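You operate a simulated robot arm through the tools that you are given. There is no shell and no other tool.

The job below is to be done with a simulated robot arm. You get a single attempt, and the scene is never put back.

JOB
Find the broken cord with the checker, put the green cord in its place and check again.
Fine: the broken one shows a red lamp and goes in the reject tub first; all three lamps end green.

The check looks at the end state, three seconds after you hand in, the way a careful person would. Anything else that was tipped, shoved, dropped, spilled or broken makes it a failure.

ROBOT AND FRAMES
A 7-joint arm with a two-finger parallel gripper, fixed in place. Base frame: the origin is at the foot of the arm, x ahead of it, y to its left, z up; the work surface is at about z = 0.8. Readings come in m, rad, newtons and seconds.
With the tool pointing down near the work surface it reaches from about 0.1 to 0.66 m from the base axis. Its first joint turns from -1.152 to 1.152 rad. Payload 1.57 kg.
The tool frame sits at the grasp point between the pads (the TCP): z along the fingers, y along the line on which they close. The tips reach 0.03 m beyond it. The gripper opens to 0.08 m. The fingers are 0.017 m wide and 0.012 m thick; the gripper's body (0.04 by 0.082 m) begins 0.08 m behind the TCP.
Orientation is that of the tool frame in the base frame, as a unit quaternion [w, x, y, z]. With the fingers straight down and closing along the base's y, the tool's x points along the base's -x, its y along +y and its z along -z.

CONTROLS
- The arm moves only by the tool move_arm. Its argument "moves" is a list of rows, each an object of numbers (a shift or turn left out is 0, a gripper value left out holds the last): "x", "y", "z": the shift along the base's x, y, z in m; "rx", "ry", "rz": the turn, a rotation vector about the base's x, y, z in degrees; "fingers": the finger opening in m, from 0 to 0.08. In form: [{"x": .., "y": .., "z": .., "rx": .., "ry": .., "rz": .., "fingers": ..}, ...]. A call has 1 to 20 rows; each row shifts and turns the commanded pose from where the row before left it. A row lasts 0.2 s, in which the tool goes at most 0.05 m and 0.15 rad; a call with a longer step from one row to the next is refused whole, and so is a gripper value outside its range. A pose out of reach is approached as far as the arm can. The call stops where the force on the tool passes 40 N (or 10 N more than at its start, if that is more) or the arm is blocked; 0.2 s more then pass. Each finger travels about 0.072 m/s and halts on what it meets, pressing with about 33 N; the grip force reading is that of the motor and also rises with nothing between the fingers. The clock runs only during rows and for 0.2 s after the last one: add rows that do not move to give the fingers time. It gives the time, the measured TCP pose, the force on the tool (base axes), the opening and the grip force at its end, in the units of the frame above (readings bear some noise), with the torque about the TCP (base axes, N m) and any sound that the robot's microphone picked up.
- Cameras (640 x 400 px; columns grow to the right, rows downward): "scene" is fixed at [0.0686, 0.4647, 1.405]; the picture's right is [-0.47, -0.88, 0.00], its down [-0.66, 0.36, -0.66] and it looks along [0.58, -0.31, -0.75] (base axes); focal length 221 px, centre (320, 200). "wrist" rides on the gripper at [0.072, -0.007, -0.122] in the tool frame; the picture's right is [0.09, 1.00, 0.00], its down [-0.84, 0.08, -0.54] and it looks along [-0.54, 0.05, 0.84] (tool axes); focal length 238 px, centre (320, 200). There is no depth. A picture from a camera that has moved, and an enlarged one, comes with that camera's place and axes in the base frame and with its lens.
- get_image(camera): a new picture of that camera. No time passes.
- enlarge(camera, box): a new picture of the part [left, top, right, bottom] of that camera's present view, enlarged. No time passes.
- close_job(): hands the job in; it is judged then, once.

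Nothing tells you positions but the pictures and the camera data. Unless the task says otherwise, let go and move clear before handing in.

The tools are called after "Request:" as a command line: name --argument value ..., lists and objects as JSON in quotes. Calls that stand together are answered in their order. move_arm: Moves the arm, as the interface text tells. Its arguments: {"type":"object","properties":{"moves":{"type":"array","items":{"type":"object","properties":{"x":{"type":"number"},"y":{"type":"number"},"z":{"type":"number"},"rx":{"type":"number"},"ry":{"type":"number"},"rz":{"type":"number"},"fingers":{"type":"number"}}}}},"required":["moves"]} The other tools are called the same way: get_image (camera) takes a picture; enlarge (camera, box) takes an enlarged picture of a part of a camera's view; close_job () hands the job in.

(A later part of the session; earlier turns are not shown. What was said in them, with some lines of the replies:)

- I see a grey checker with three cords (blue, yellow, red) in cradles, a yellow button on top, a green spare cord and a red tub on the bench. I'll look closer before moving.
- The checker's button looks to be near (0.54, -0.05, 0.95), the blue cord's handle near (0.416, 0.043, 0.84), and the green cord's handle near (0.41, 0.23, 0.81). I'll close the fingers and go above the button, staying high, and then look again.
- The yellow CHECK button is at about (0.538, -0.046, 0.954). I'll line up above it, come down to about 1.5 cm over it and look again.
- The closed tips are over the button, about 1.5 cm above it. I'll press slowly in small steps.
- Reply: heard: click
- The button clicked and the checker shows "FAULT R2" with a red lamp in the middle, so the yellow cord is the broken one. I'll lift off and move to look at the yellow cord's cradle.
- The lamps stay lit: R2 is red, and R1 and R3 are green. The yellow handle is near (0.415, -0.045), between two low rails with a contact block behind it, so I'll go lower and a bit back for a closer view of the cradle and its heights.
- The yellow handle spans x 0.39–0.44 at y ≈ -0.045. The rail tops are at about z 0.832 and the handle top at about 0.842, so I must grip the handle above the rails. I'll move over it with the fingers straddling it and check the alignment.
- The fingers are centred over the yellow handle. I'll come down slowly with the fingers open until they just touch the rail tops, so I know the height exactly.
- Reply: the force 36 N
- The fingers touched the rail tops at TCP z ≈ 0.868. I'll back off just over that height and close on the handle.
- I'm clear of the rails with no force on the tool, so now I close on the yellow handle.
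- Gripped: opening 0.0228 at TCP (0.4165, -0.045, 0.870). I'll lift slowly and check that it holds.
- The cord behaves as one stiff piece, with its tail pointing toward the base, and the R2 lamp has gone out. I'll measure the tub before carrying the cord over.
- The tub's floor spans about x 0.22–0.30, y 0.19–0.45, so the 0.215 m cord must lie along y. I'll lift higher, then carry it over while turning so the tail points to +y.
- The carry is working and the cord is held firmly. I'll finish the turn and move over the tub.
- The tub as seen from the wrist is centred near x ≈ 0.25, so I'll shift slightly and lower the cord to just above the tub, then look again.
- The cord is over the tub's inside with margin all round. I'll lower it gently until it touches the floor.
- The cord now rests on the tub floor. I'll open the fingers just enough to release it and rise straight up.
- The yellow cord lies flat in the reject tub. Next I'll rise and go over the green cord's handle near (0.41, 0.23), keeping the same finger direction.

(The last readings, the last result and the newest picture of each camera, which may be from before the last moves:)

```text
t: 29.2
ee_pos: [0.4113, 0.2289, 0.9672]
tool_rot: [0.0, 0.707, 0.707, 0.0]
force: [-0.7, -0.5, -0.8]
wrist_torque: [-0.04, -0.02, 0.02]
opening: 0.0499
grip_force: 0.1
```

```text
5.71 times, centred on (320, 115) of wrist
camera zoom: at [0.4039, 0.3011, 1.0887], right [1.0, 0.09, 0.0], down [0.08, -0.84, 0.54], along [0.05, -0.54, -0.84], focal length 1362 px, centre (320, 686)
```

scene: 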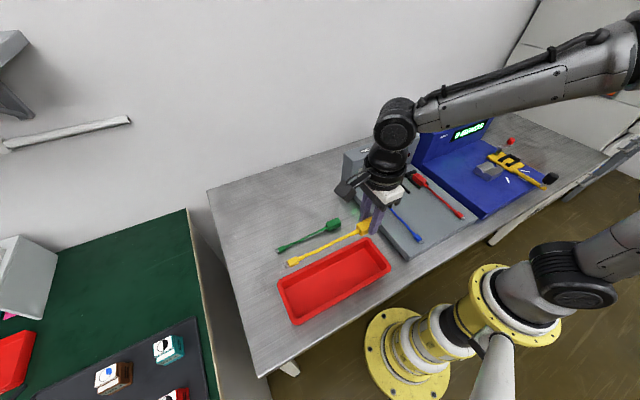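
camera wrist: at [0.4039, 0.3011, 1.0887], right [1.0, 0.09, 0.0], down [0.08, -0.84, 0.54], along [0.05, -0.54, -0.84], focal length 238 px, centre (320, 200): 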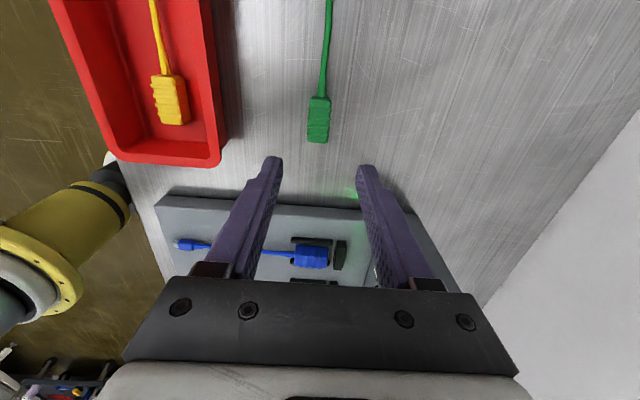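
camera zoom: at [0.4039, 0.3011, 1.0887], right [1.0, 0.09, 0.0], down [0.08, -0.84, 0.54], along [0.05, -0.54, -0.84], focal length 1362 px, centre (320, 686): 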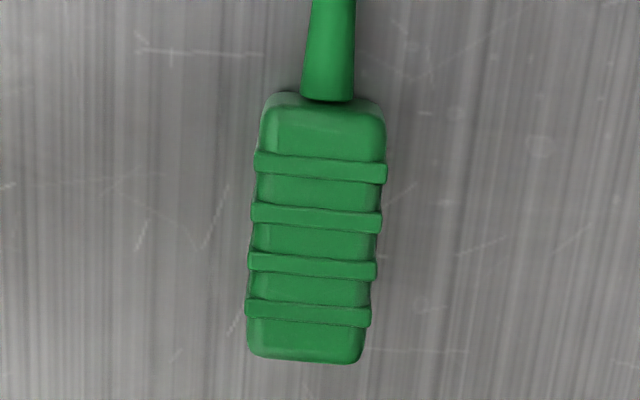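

The green handle is centred near (0.409, 0.230), lined up with y, about 21 mm tall and resting on the bench. I'll centre on it and come down with the fingers open.

Request:
move_arm --moves '[{"x": -0.0015, "y": 0.001, "z": -0.03}, {"z": -0.035}, {"z": -0.03}, {"z": -0.015, "fingers": 0.044}, {}]'

Request:
enlarge --camera "wrist" --box '[220, 60, 420, 200]'

Request:
enlarge --camera "scene" --box '[300, 180, 360, 240]'

```text
t: 30.4
ee_pos: [0.4092, 0.2291, 0.8566]
tool_rot: [0.0, 0.707, 0.707, 0.0]
force: [0.4, 0.1, 0.0]
wrist_torque: [-0.01, -0.01, 0.0]
opening: 0.0441
grip_force: 0.1
```

```text
2.86 times, centred on (320, 130) of wrist
camera zoom: at [0.4022, 0.3016, 0.9788], right [1.0, 0.09, 0.0], down [0.08, -0.84, 0.54], along [0.05, -0.54, -0.84], focal length 681 px, centre (320, 400)
```

zoom: 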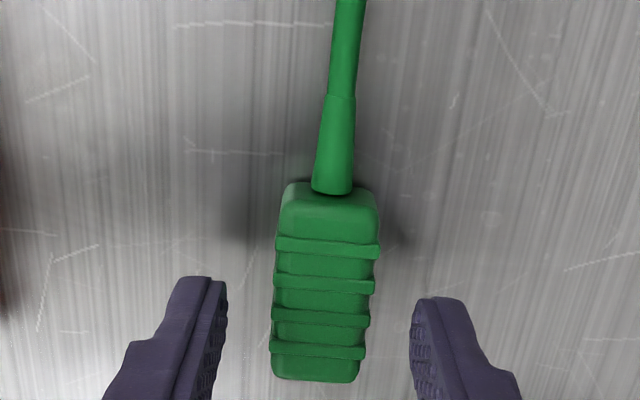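

```text
6.67 times, centred on (330, 210) of scene
camera zoom: at [0.0686, 0.4647, 1.405], right [-0.47, -0.88, 0.0], down [-0.66, 0.36, -0.66], along [0.58, -0.31, -0.75], focal length 1474 px, centre (253, 133)
```

zoom: 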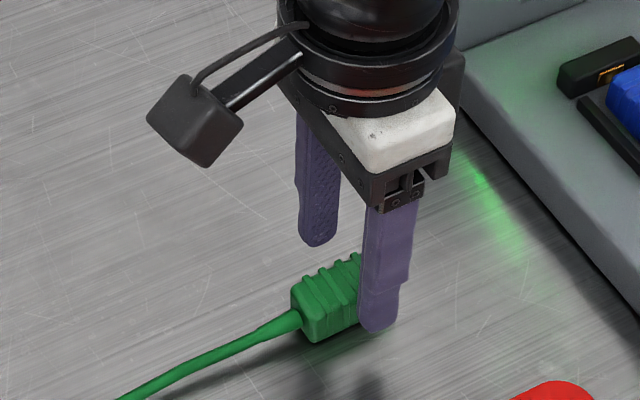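

Request:
move_arm --moves '[{"z": -0.008}, {"z": -0.005}, {"z": -0.003}, {}]'

Request:
enlarge --camera "wrist" --box '[220, 60, 420, 200]'

Request:
enlarge --camera "scene" --box '[300, 180, 360, 240]'

```text
t: 31.4
ee_pos: [0.409, 0.2307, 0.842]
tool_rot: [0.0, 0.707, 0.707, 0.0]
force: [-0.1, -0.2, 0.0]
wrist_torque: [0.0, -0.02, 0.02]
opening: 0.0438
grip_force: 0.1
```

```text
2.86 times, centred on (320, 130) of wrist
camera zoom: at [0.4013, 0.3026, 0.9634], right [1.0, 0.09, 0.0], down [0.08, -0.84, 0.54], along [0.05, -0.54, -0.84], focal length 681 px, centre (320, 400)
```

zoom: 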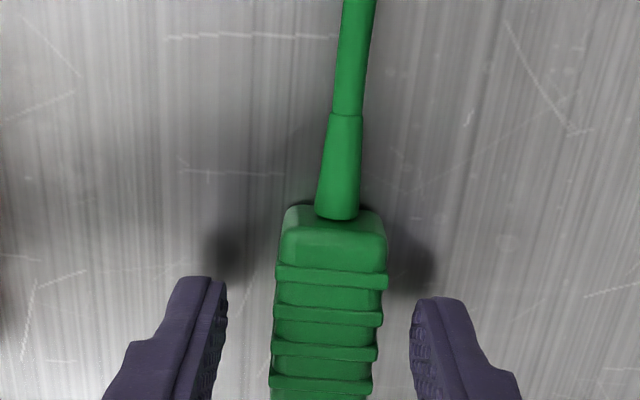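

```text
6.67 times, centred on (330, 210) of scene
camera zoom: at [0.0686, 0.4647, 1.405], right [-0.47, -0.88, 0.0], down [-0.66, 0.36, -0.66], along [0.58, -0.31, -0.75], focal length 1474 px, centre (253, 133)
```

zoom: 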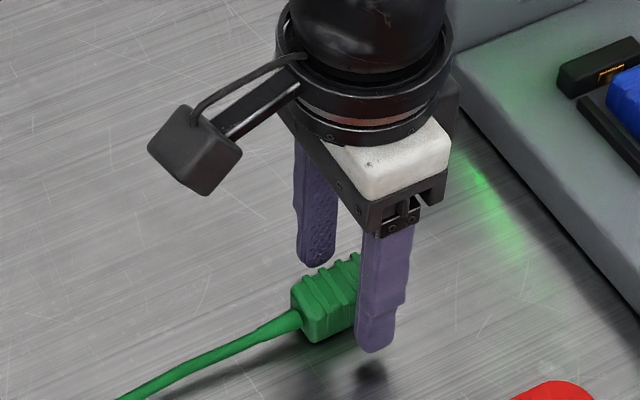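

The fingers are at the right height, about the same relative grip as on the yellow handle. I'll close on the green handle.

Request:
move_arm --moves '[{"x": 0.001}, {"fingers": 0.03}, {"fingers": 0.015}, {"fingers": 0.01}, {}, {}]'

Request:
enlarge --camera "wrist" --box '[220, 60, 420, 200]'

```text
t: 32.8
ee_pos: [0.4095, 0.2299, 0.842]
tool_rot: [0.001, 0.707, 0.707, 0.0]
force: [-0.4, 0.2, 0.1]
wrist_torque: [0.05, -0.01, -0.01]
opening: 0.023
grip_force: 32.7
```

```text
2.86 times, centred on (320, 130) of wrist
camera zoom: at [0.4021, 0.3029, 0.9636], right [1.0, 0.09, 0.0], down [0.08, -0.84, 0.54], along [0.05, -0.54, -0.84], focal length 681 px, centre (320, 400)
```

zoom: 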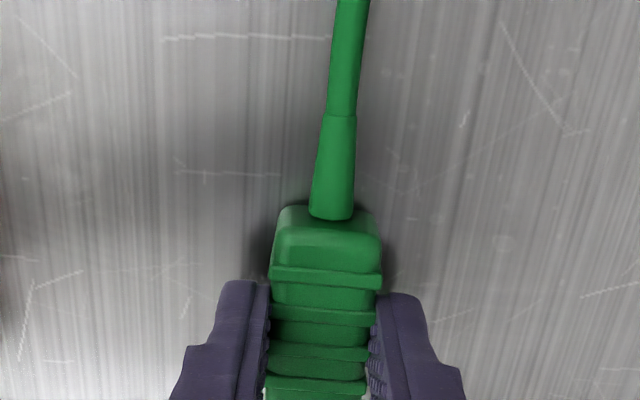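

Gripped at 0.023, nearly the same as the yellow grip. I'll lift, then carry it back toward R2 while turning +90° so the tail points at the base.

Request:
move_arm --moves '[{"z": 0.005}, {"z": 0.015}, {"z": 0.03}, {"z": 0.05}, {"z": 0.05}, {"z": 0.02}, {}]'

Request:
get_image --camera "scene"

```text
t: 34.4
ee_pos: [0.4088, 0.2307, 1.0123]
tool_rot: [0.0, 0.708, 0.707, 0.0]
force: [0.1, 0.3, -0.1]
wrist_torque: [-0.05, 0.01, 0.01]
opening: 0.0227
grip_force: 32.9
```

```text
taken
```

scene: 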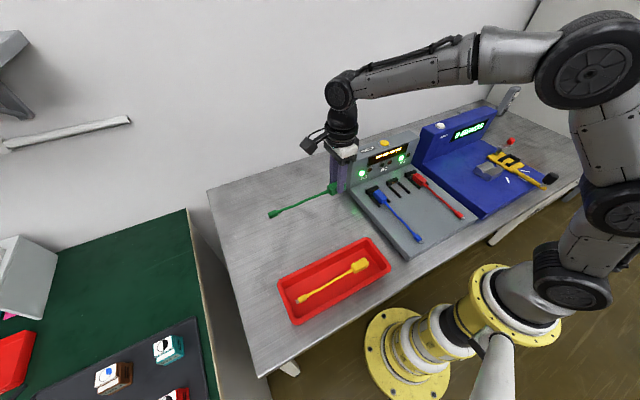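

Request:
move_arm --moves '[{"x": -0.004, "y": -0.023, "rz": 7.5}, {"x": -0.004, "y": -0.023, "rz": 7.5}, {"x": -0.004, "y": -0.023, "rz": 7.5}, {"x": -0.004, "y": -0.023, "rz": 7.5}, {"y": -0.023, "rz": 7.5}, {"y": -0.023, "rz": 7.5}, {"y": -0.023, "rz": 7.5}, {"y": -0.023, "rz": 7.5}, {"x": 0.005, "y": -0.023, "rz": 7.5}, {"x": 0.006, "y": -0.023, "rz": 7.5}, {"x": 0.006, "y": -0.023, "rz": 7.5}, {"x": 0.006, "y": -0.022, "rz": 7.5}, {}, {}]'

Request:
get_image --camera "wrist"

Request:
enlarge --camera "wrist" --box '[220, 60, 420, 200]'

Request:
enlarge --camera "scene" --box '[330, 110, 490, 260]'

```text
t: 37.4
ee_pos: [0.4155, -0.044, 1.0119]
tool_rot: [0.0, 0.0, 1.0, 0.0]
force: [0.0, -0.3, -1.2]
wrist_torque: [-0.02, -0.04, -0.02]
opening: 0.0227
grip_force: 32.7
```

```text
taken
camera wrist: at [0.3424, -0.0506, 1.1329], right [-0.09, 1.0, 0.0], down [0.84, 0.08, 0.54], along [0.54, 0.05, -0.84], focal length 238 px, centre (320, 200)
```

wrist: 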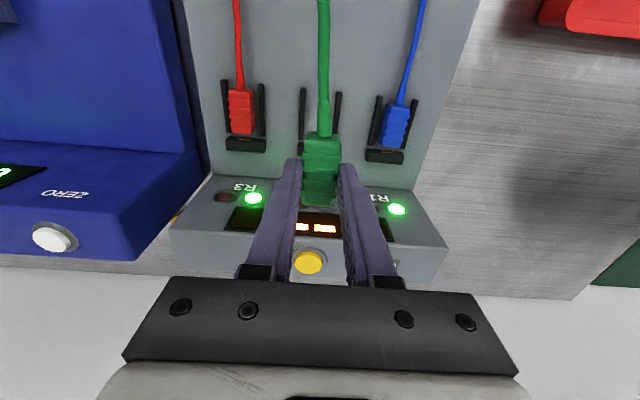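

```text
2.86 times, centred on (320, 130) of wrist
camera zoom: at [0.3424, -0.0506, 1.1329], right [-0.09, 1.0, 0.0], down [0.84, 0.08, 0.54], along [0.54, 0.05, -0.84], focal length 681 px, centre (320, 400)
```

zoom: 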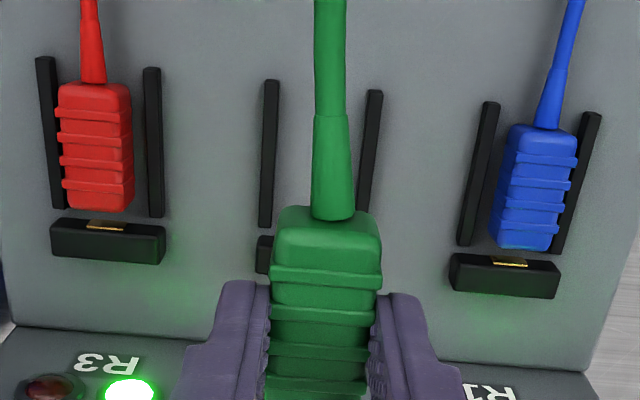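

```text
2.67 times, centred on (410, 185) of scene
camera zoom: at [0.0686, 0.4646, 1.405], right [-0.47, -0.88, 0.0], down [-0.66, 0.36, -0.66], along [0.58, -0.31, -0.75], focal length 590 px, centre (80, 240)
```

zoom: 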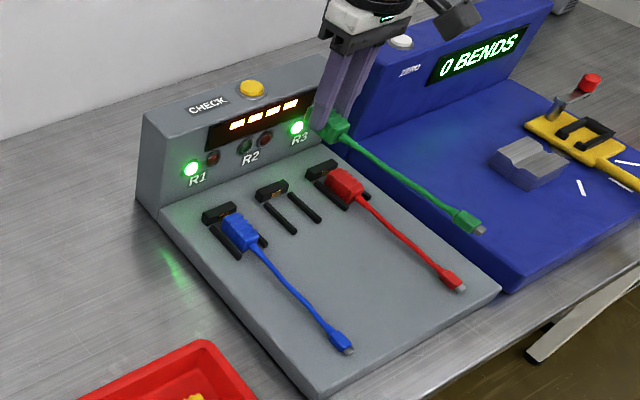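

The green cord is above R2, oriented like the others. I'll descend partway and check it against the rails.

Request:
move_arm --moves '[{"x": 0.001, "y": -0.0008, "z": -0.03}, {"z": -0.04}, {"z": -0.03}, {"z": -0.015}, {}]'

Request:
get_image --camera "wrist"

Request:
enlarge --camera "wrist" --box '[220, 60, 420, 200]'

Request:
enlarge --camera "scene" --box '[355, 130, 455, 210]'

```text
t: 38.6
ee_pos: [0.4175, -0.0423, 0.8961]
tool_rot: [0.0, 0.0, 1.0, 0.0]
force: [0.0, -1.2, -1.6]
wrist_torque: [0.0, -0.01, 0.0]
opening: 0.0227
grip_force: 33.5
```

```text
taken
camera wrist: at [0.3451, -0.0497, 1.0176], right [-0.09, 1.0, 0.0], down [0.84, 0.08, 0.54], along [0.54, 0.05, -0.84], focal length 238 px, centre (320, 200)
```

wrist: 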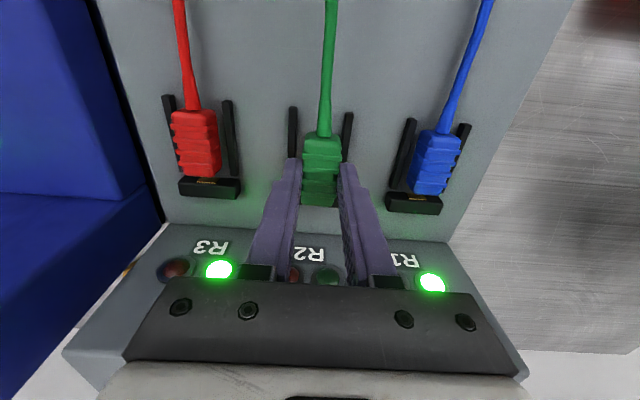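

```text
2.86 times, centred on (320, 130) of wrist
camera zoom: at [0.3451, -0.0497, 1.0176], right [-0.09, 1.0, 0.0], down [0.84, 0.08, 0.54], along [0.54, 0.05, -0.84], focal length 681 px, centre (320, 400)
```

zoom: 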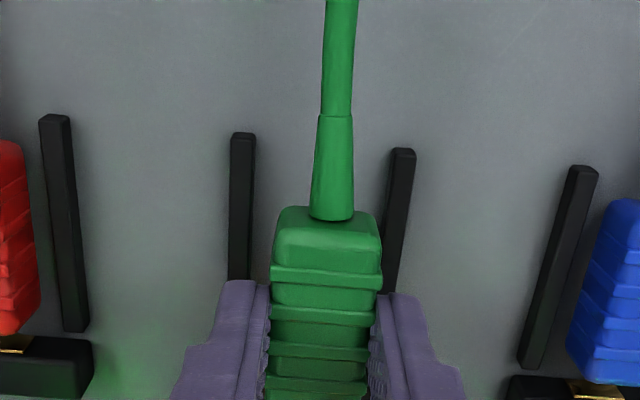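

```text
5.00 times, centred on (405, 170) of scene
camera zoom: at [0.0686, 0.4647, 1.405], right [-0.47, -0.88, 0.0], down [-0.66, 0.36, -0.66], along [0.58, -0.31, -0.75], focal length 1105 px, centre (-105, 350)
```

zoom: 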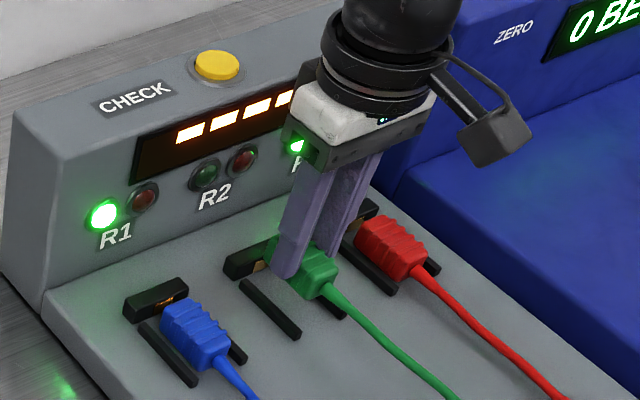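

The green handle needs a shift of about 2 mm in -y and 1.5 mm in -x to match where the yellow one sat. I'll correct that and go down carefully.

Request:
move_arm --moves '[{"x": -0.0015, "y": -0.002}, {}, {"z": -0.01}, {"z": -0.006}, {}]'

Request:
enlarge --camera "wrist" --box '[220, 60, 420, 200]'

Request:
enlarge --camera "scene" --box '[365, 150, 445, 210]'

```text
t: 39.8
ee_pos: [0.4154, -0.047, 0.8812]
tool_rot: [0.0, 0.0, 1.0, 0.0]
force: [0.0, -0.3, -0.3]
wrist_torque: [0.01, -0.01, -0.01]
opening: 0.0228
grip_force: 32.7
```

```text
2.86 times, centred on (320, 130) of wrist
camera zoom: at [0.3433, -0.0536, 1.0026], right [-0.09, 1.0, 0.0], down [0.84, 0.08, 0.54], along [0.54, 0.05, -0.84], focal length 681 px, centre (320, 400)
```

zoom: 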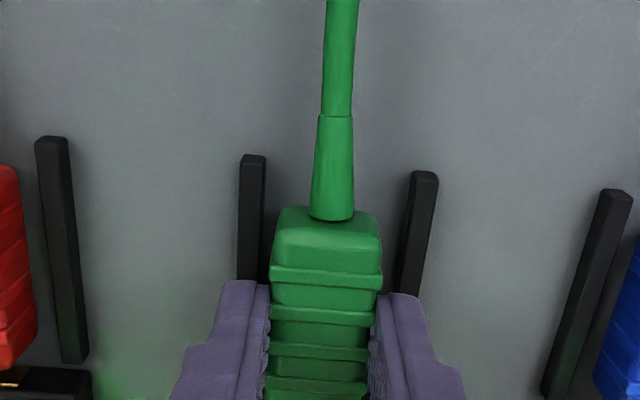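

```text
6.67 times, centred on (405, 180) of scene
camera zoom: at [0.0686, 0.4647, 1.405], right [-0.47, -0.88, 0.0], down [-0.66, 0.36, -0.66], along [0.58, -0.31, -0.75], focal length 1474 px, centre (-247, 333)
```

zoom: 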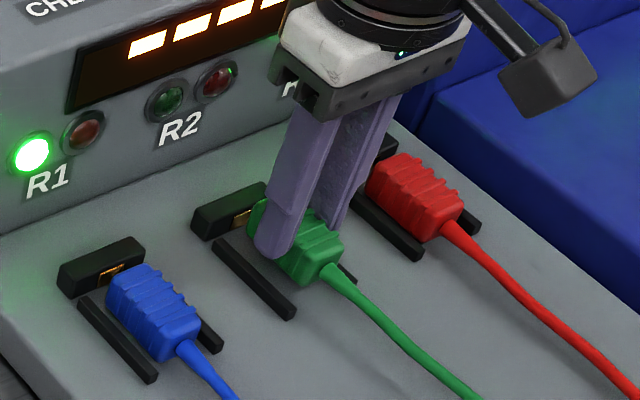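

Request:
move_arm --moves '[{"y": 0.001}, {"z": -0.003}, {"z": -0.002}, {"z": -0.001}, {}]'

Request:
enlarge --camera "wrist" --box '[220, 60, 420, 200]'

```text
t: 41.0
ee_pos: [0.4148, -0.0463, 0.8727]
tool_rot: [0.0, 0.0, 1.0, 0.0]
force: [0.2, -0.4, -0.7]
wrist_torque: [-0.02, -0.01, 0.0]
opening: 0.0231
grip_force: 32.7
```

```text
2.86 times, centred on (320, 130) of wrist
camera zoom: at [0.3432, -0.0522, 0.9957], right [-0.09, 1.0, 0.0], down [0.84, 0.08, 0.54], along [0.54, 0.05, -0.84], focal length 681 px, centre (320, 400)
```

zoom: 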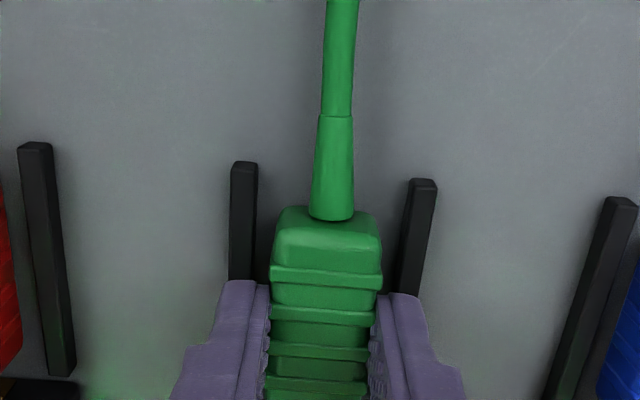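

Request:
move_arm --moves '[{"x": 0.001, "z": -0.001}, {"z": -0.001}, {}]'

```text
t: 41.8
ee_pos: [0.4154, -0.0456, 0.8719]
tool_rot: [0.0, 0.0, 1.0, -0.001]
force: [-0.5, -0.1, 0.0]
wrist_torque: [0.0, -0.01, -0.03]
opening: 0.0228
grip_force: 33.3
```

Request:
move_arm --moves '[{"z": -0.001}, {}]'

```text
t: 42.4
ee_pos: [0.4158, -0.0469, 0.8722]
tool_rot: [0.0, 0.0, 1.0, 0.0]
force: [1.2, -0.5, 0.1]
wrist_torque: [-0.01, 0.05, -0.03]
opening: 0.0231
grip_force: 32.9
```

Request:
move_arm --moves '[{"z": -0.001}, {}]'

Request:
enlarge --camera "wrist" --box '[220, 60, 420, 200]'

Request:
enlarge --camera "scene" --box '[365, 150, 445, 210]'

```text
t: 43.0
ee_pos: [0.4164, -0.0464, 0.8708]
tool_rot: [0.002, 0.001, 1.0, 0.0]
force: [-3.3, -2.4, 11.8]
wrist_torque: [-0.06, 0.71, 0.04]
opening: 0.0229
grip_force: 32.9
```

```text
2.86 times, centred on (320, 130) of wrist
camera zoom: at [0.3439, -0.0526, 0.9934], right [-0.09, 1.0, 0.0], down [0.84, 0.08, 0.54], along [0.54, 0.05, -0.84], focal length 681 px, centre (320, 400)
```

zoom: 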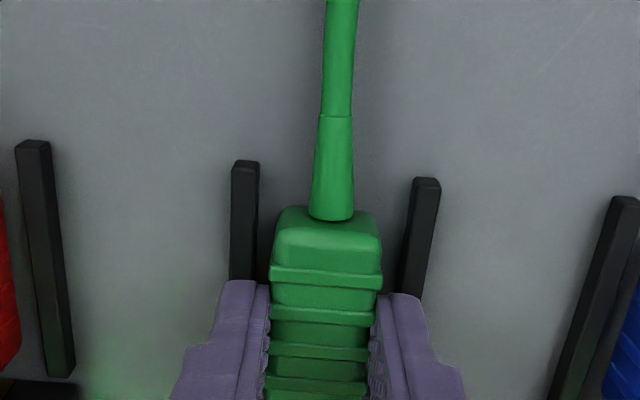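

```text
6.67 times, centred on (405, 180) of scene
camera zoom: at [0.0684, 0.4646, 1.405], right [-0.47, -0.88, 0.0], down [-0.66, 0.36, -0.66], along [0.58, -0.31, -0.75], focal length 1474 px, centre (-247, 333)
```

zoom: 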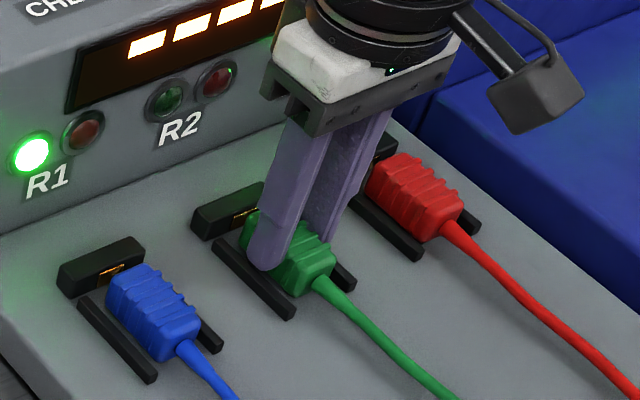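

The green cord is resting on the plate between the R2 rails. I'll open gently and rise straight up.

Request:
move_arm --moves '[{"z": 0.0008}, {"fingers": 0.027}, {"fingers": 0.036}, {}, {}, {"z": 0.004}, {"z": 0.01}, {"z": 0.02}, {"z": 0.03}, {}]'

Request:
enlarge --camera "wrist" --box '[220, 60, 420, 200]'

Request:
enlarge --camera "scene" --box '[355, 150, 435, 210]'

```text
t: 45.2
ee_pos: [0.4174, -0.0454, 0.9355]
tool_rot: [0.001, 0.0, 1.0, 0.0]
force: [-1.2, -0.5, -0.2]
wrist_torque: [0.0, -0.01, -0.01]
opening: 0.0361
grip_force: 0.0
```

```text
2.86 times, centred on (320, 130) of wrist
camera zoom: at [0.3452, -0.0529, 1.0571], right [-0.09, 1.0, 0.0], down [0.84, 0.08, 0.54], along [0.54, 0.05, -0.84], focal length 681 px, centre (320, 400)
```

zoom: 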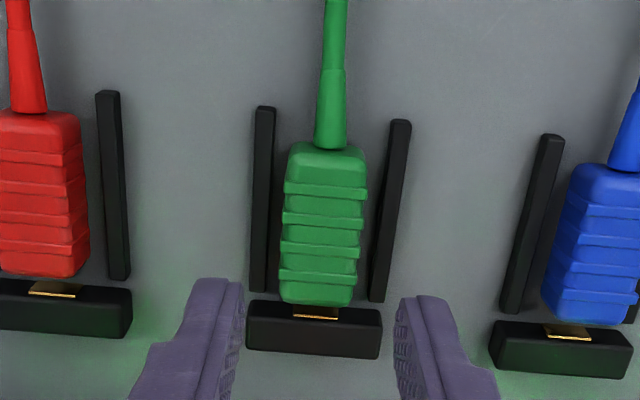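

```text
6.67 times, centred on (395, 180) of scene
camera zoom: at [0.0686, 0.4647, 1.405], right [-0.47, -0.88, 0.0], down [-0.66, 0.36, -0.66], along [0.58, -0.31, -0.75], focal length 1474 px, centre (-180, 333)
```

zoom: 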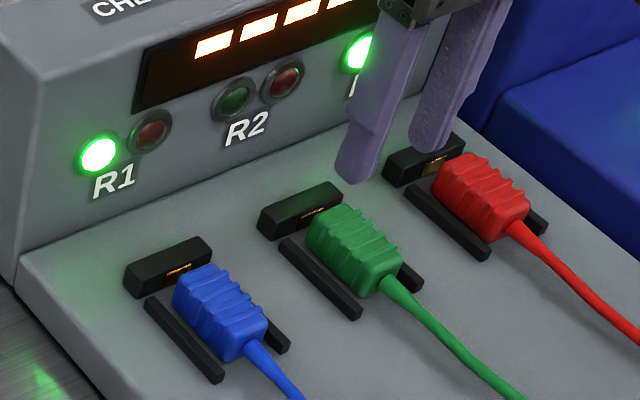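

The green cord sits in R2 just like its neighbours. Next I'll close the fingers, rise, and go back over the CHECK button.

Request:
move_arm --moves '[{"z": 0.03}, {"z": 0.04, "fingers": 0.0}, {"z": 0.015}, {"x": 0.03}, {"x": 0.03}, {"x": 0.03}, {"x": 0.029, "y": -0.0005}, {}, {}]'

Request:
get_image --camera "wrist"

Request:
enlarge --camera "scene" --box '[330, 80, 450, 180]'

```text
t: 47.2
ee_pos: [0.5372, -0.045, 1.0194]
tool_rot: [-0.001, 0.0, 1.0, 0.0]
force: [0.0, -0.4, -0.1]
wrist_torque: [-0.01, 0.03, 0.03]
opening: 0.0
grip_force: 21.3
```

```text
taken
camera wrist: at [0.4642, -0.0514, 1.1415], right [-0.09, 1.0, 0.0], down [0.84, 0.08, 0.54], along [0.54, 0.05, -0.84], focal length 238 px, centre (320, 200)
```

wrist: 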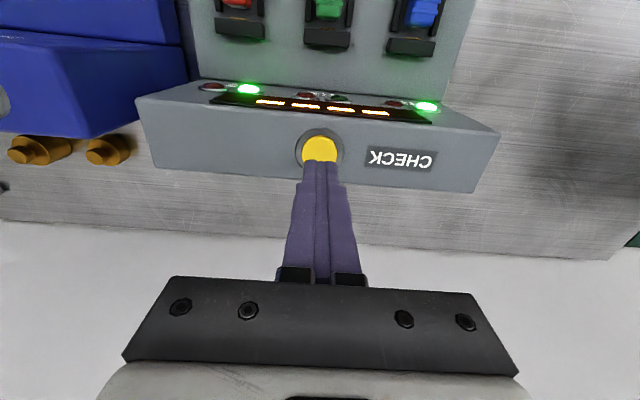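

```text
4.00 times, centred on (390, 130) of scene
camera zoom: at [0.0686, 0.4647, 1.405], right [-0.47, -0.88, 0.0], down [-0.66, 0.36, -0.66], along [0.58, -0.31, -0.75], focal length 884 px, centre (40, 480)
```

zoom: 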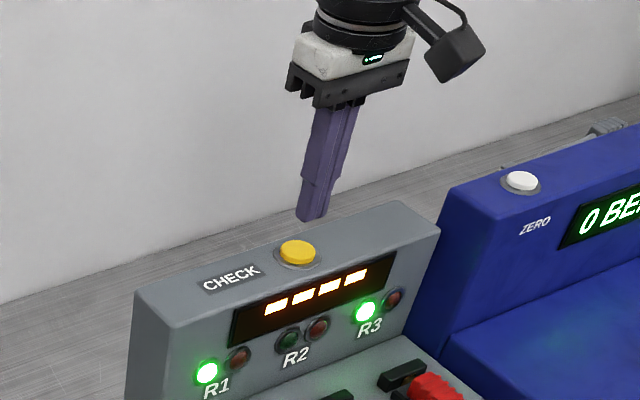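

The tips are lined up over the button again. I'll press as before: down to just above it, then in small steps.

Request:
move_arm --moves '[{"x": -0.001, "z": -0.02}, {"z": -0.01}, {"z": -0.003}, {}]'

```text
t: 48.2
ee_pos: [0.5362, -0.0468, 0.9875]
tool_rot: [0.001, 0.0, 1.0, -0.001]
force: [0.0, -0.4, 1.1]
wrist_torque: [-0.01, -0.01, 0.02]
opening: 0.0
grip_force: 21.3
```

Request:
move_arm --moves '[{"z": -0.002}, {"z": -0.002}, {}]'

Request:
enlarge --camera "scene" --box '[330, 80, 450, 180]'

```text
t: 49.0
ee_pos: [0.5354, -0.0477, 0.9831]
tool_rot: [0.001, -0.001, 1.0, 0.0]
force: [-0.4, 1.2, 3.1]
wrist_torque: [0.03, 0.05, 0.01]
opening: 0.0
grip_force: 21.5
heard: click
```

```text
4.00 times, centred on (390, 130) of scene
camera zoom: at [0.0686, 0.4647, 1.405], right [-0.47, -0.88, 0.0], down [-0.66, 0.36, -0.66], along [0.58, -0.31, -0.75], focal length 884 px, centre (40, 480)
```

zoom: 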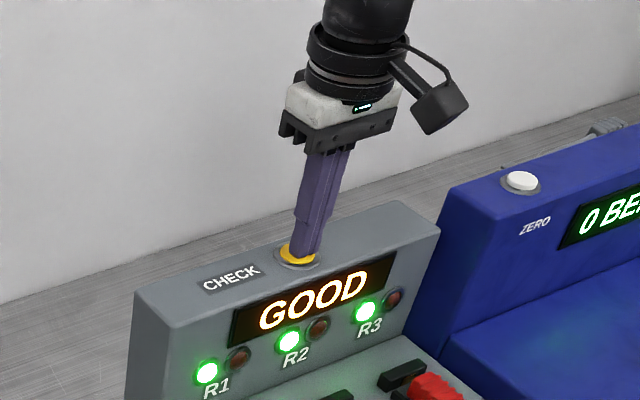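

The checker reads "GOOD" and all three lamps are green. I'll lift off, move clear and check the whole scene before handing in.

Request:
move_arm --moves '[{"z": 0.02}, {"z": 0.04}, {"z": 0.04}, {"z": 0.04}, {"x": -0.04, "y": 0.03, "z": 0.01}, {"x": -0.04, "y": 0.03}, {"x": -0.03, "y": 0.03}, {"y": 0.03}, {}, {}]'

Request:
get_image --camera "scene"

Request:
enlarge --camera "scene" --box '[330, 110, 490, 260]'

Request:
enlarge --camera "scene" --box '[260, 190, 420, 330]'

Request:
get_image --camera "wrist"

```text
refused: row 5 steps farther than a row can; nothing moved
```

```text
taken
```

scene: 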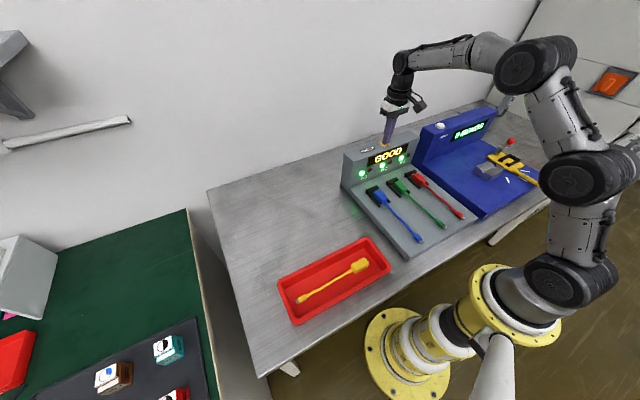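

```text
2.67 times, centred on (410, 185) of scene
camera zoom: at [0.0686, 0.4647, 1.405], right [-0.47, -0.88, 0.0], down [-0.66, 0.36, -0.66], along [0.58, -0.31, -0.75], focal length 590 px, centre (80, 240)
```

zoom: 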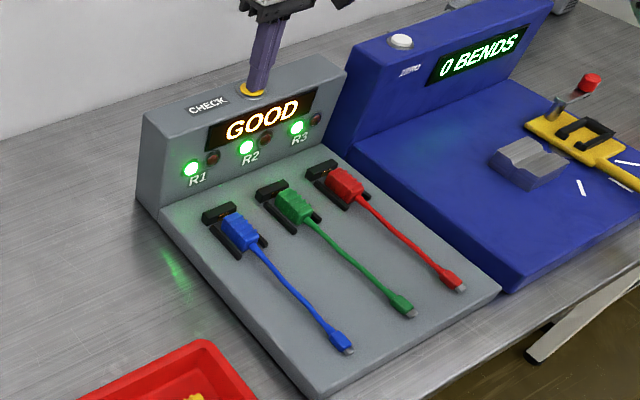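

```text
2.86 times, centred on (340, 260) of scene
camera zoom: at [0.0686, 0.4647, 1.405], right [-0.47, -0.88, 0.0], down [-0.66, 0.36, -0.66], along [0.58, -0.31, -0.75], focal length 632 px, centre (263, 29)
```

zoom: 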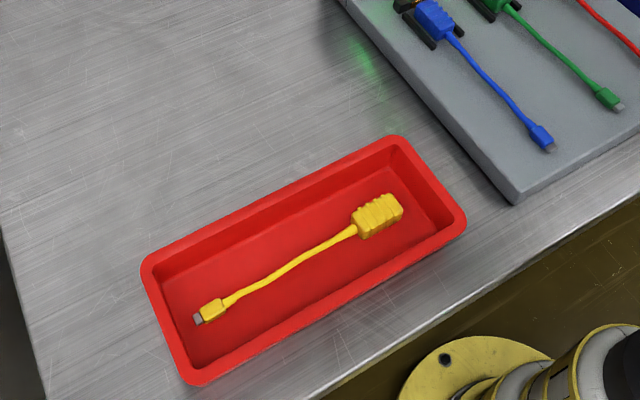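

```text
taken
camera wrist: at [0.4634, -0.0537, 1.1055], right [-0.09, 1.0, 0.0], down [0.84, 0.08, 0.54], along [0.54, 0.05, -0.84], focal length 238 px, centre (320, 200)
```

wrist: 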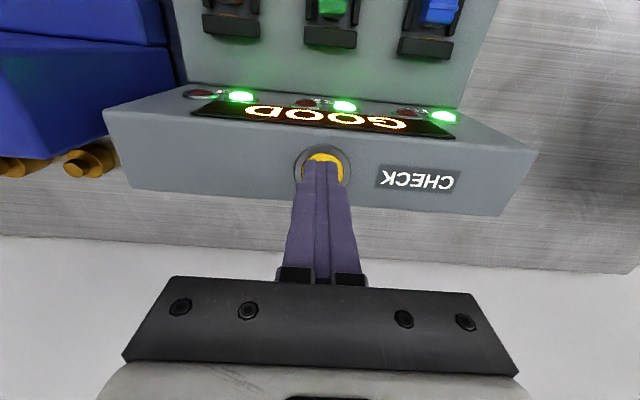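

That call was refused because one step was too long, so the arm hasn't moved and is still on the button. The scene looks right, so I'll lift off with smaller steps.

Request:
move_arm --moves '[{"z": 0.02}, {"z": 0.04}, {"z": 0.04}, {"z": 0.04}, {"x": -0.03, "y": 0.025}, {"x": -0.03, "y": 0.025}, {"x": -0.03, "y": 0.025}, {"x": -0.02, "y": 0.03}, {}, {}]'

Request:
get_image --camera "scene"

Request:
enlarge --camera "scene" --box '[330, 110, 490, 260]'

Request:
get_image --camera "wrist"

```text
t: 51.2
ee_pos: [0.424, 0.0581, 1.1234]
tool_rot: [0.0, 0.0, 1.0, 0.0]
force: [0.0, 0.3, -0.3]
wrist_torque: [0.0, -0.01, 0.02]
opening: 0.0
grip_force: 21.1
```

```text
taken
```

scene: 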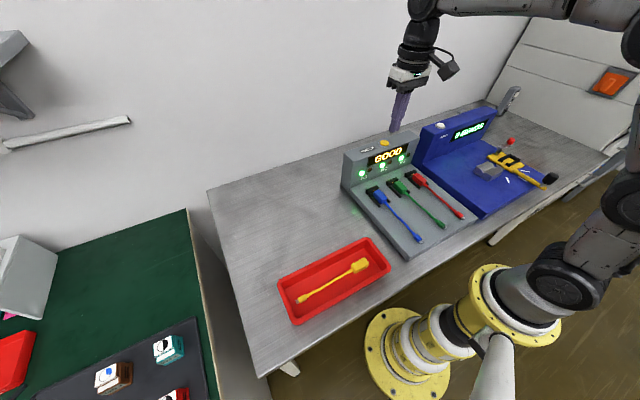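

```text
2.67 times, centred on (410, 185) of scene
camera zoom: at [0.0686, 0.4647, 1.405], right [-0.47, -0.88, 0.0], down [-0.66, 0.36, -0.66], along [0.58, -0.31, -0.75], focal length 590 px, centre (80, 240)
```

zoom: 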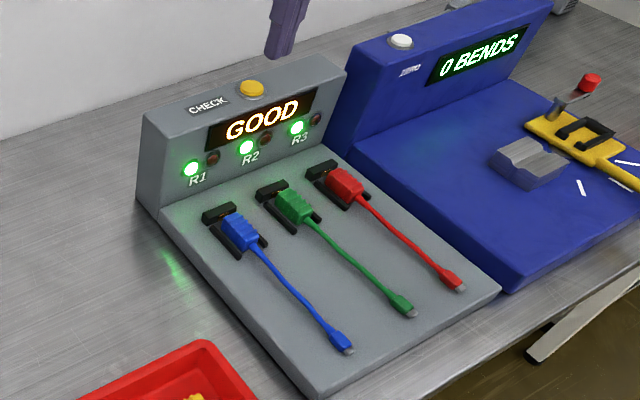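

```text
taken
camera wrist: at [0.3516, 0.0518, 1.2451], right [-0.09, 1.0, 0.0], down [0.84, 0.08, 0.54], along [0.54, 0.05, -0.84], focal length 238 px, centre (320, 200)
```

wrist: 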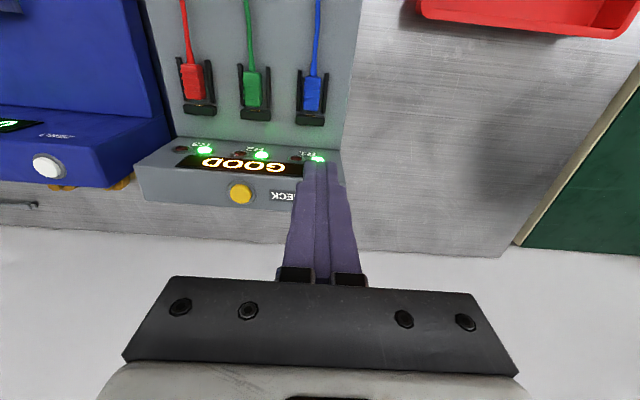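

The checker still reads GOOD with three green lamps. The yellow cord is in the reject tub, the green cord sits in R2, nothing else has moved, and the arm is clear, so I'm handing in.

Request:
close_job

```text
The job is handed in.
```

The job is done and handed in: the checker now reads GOOD and all three lamps are green.

- **Fault:** the first check showed "FAULT R2" with a red lamp, so the yellow cord was the broken one.
- **Swap:** I put the yellow cord in the reject tub first, then set the green cord in R2.
- **Second check:** I pressed CHECK again. It still read GOOD after the arm had let go and moved clear.

In the final pictures nothing else looked moved or tipped. While finding the grip height for the yellow cord, the fingers pressed on the R2 rails with about 33 N. I saw no damage or shift from it.
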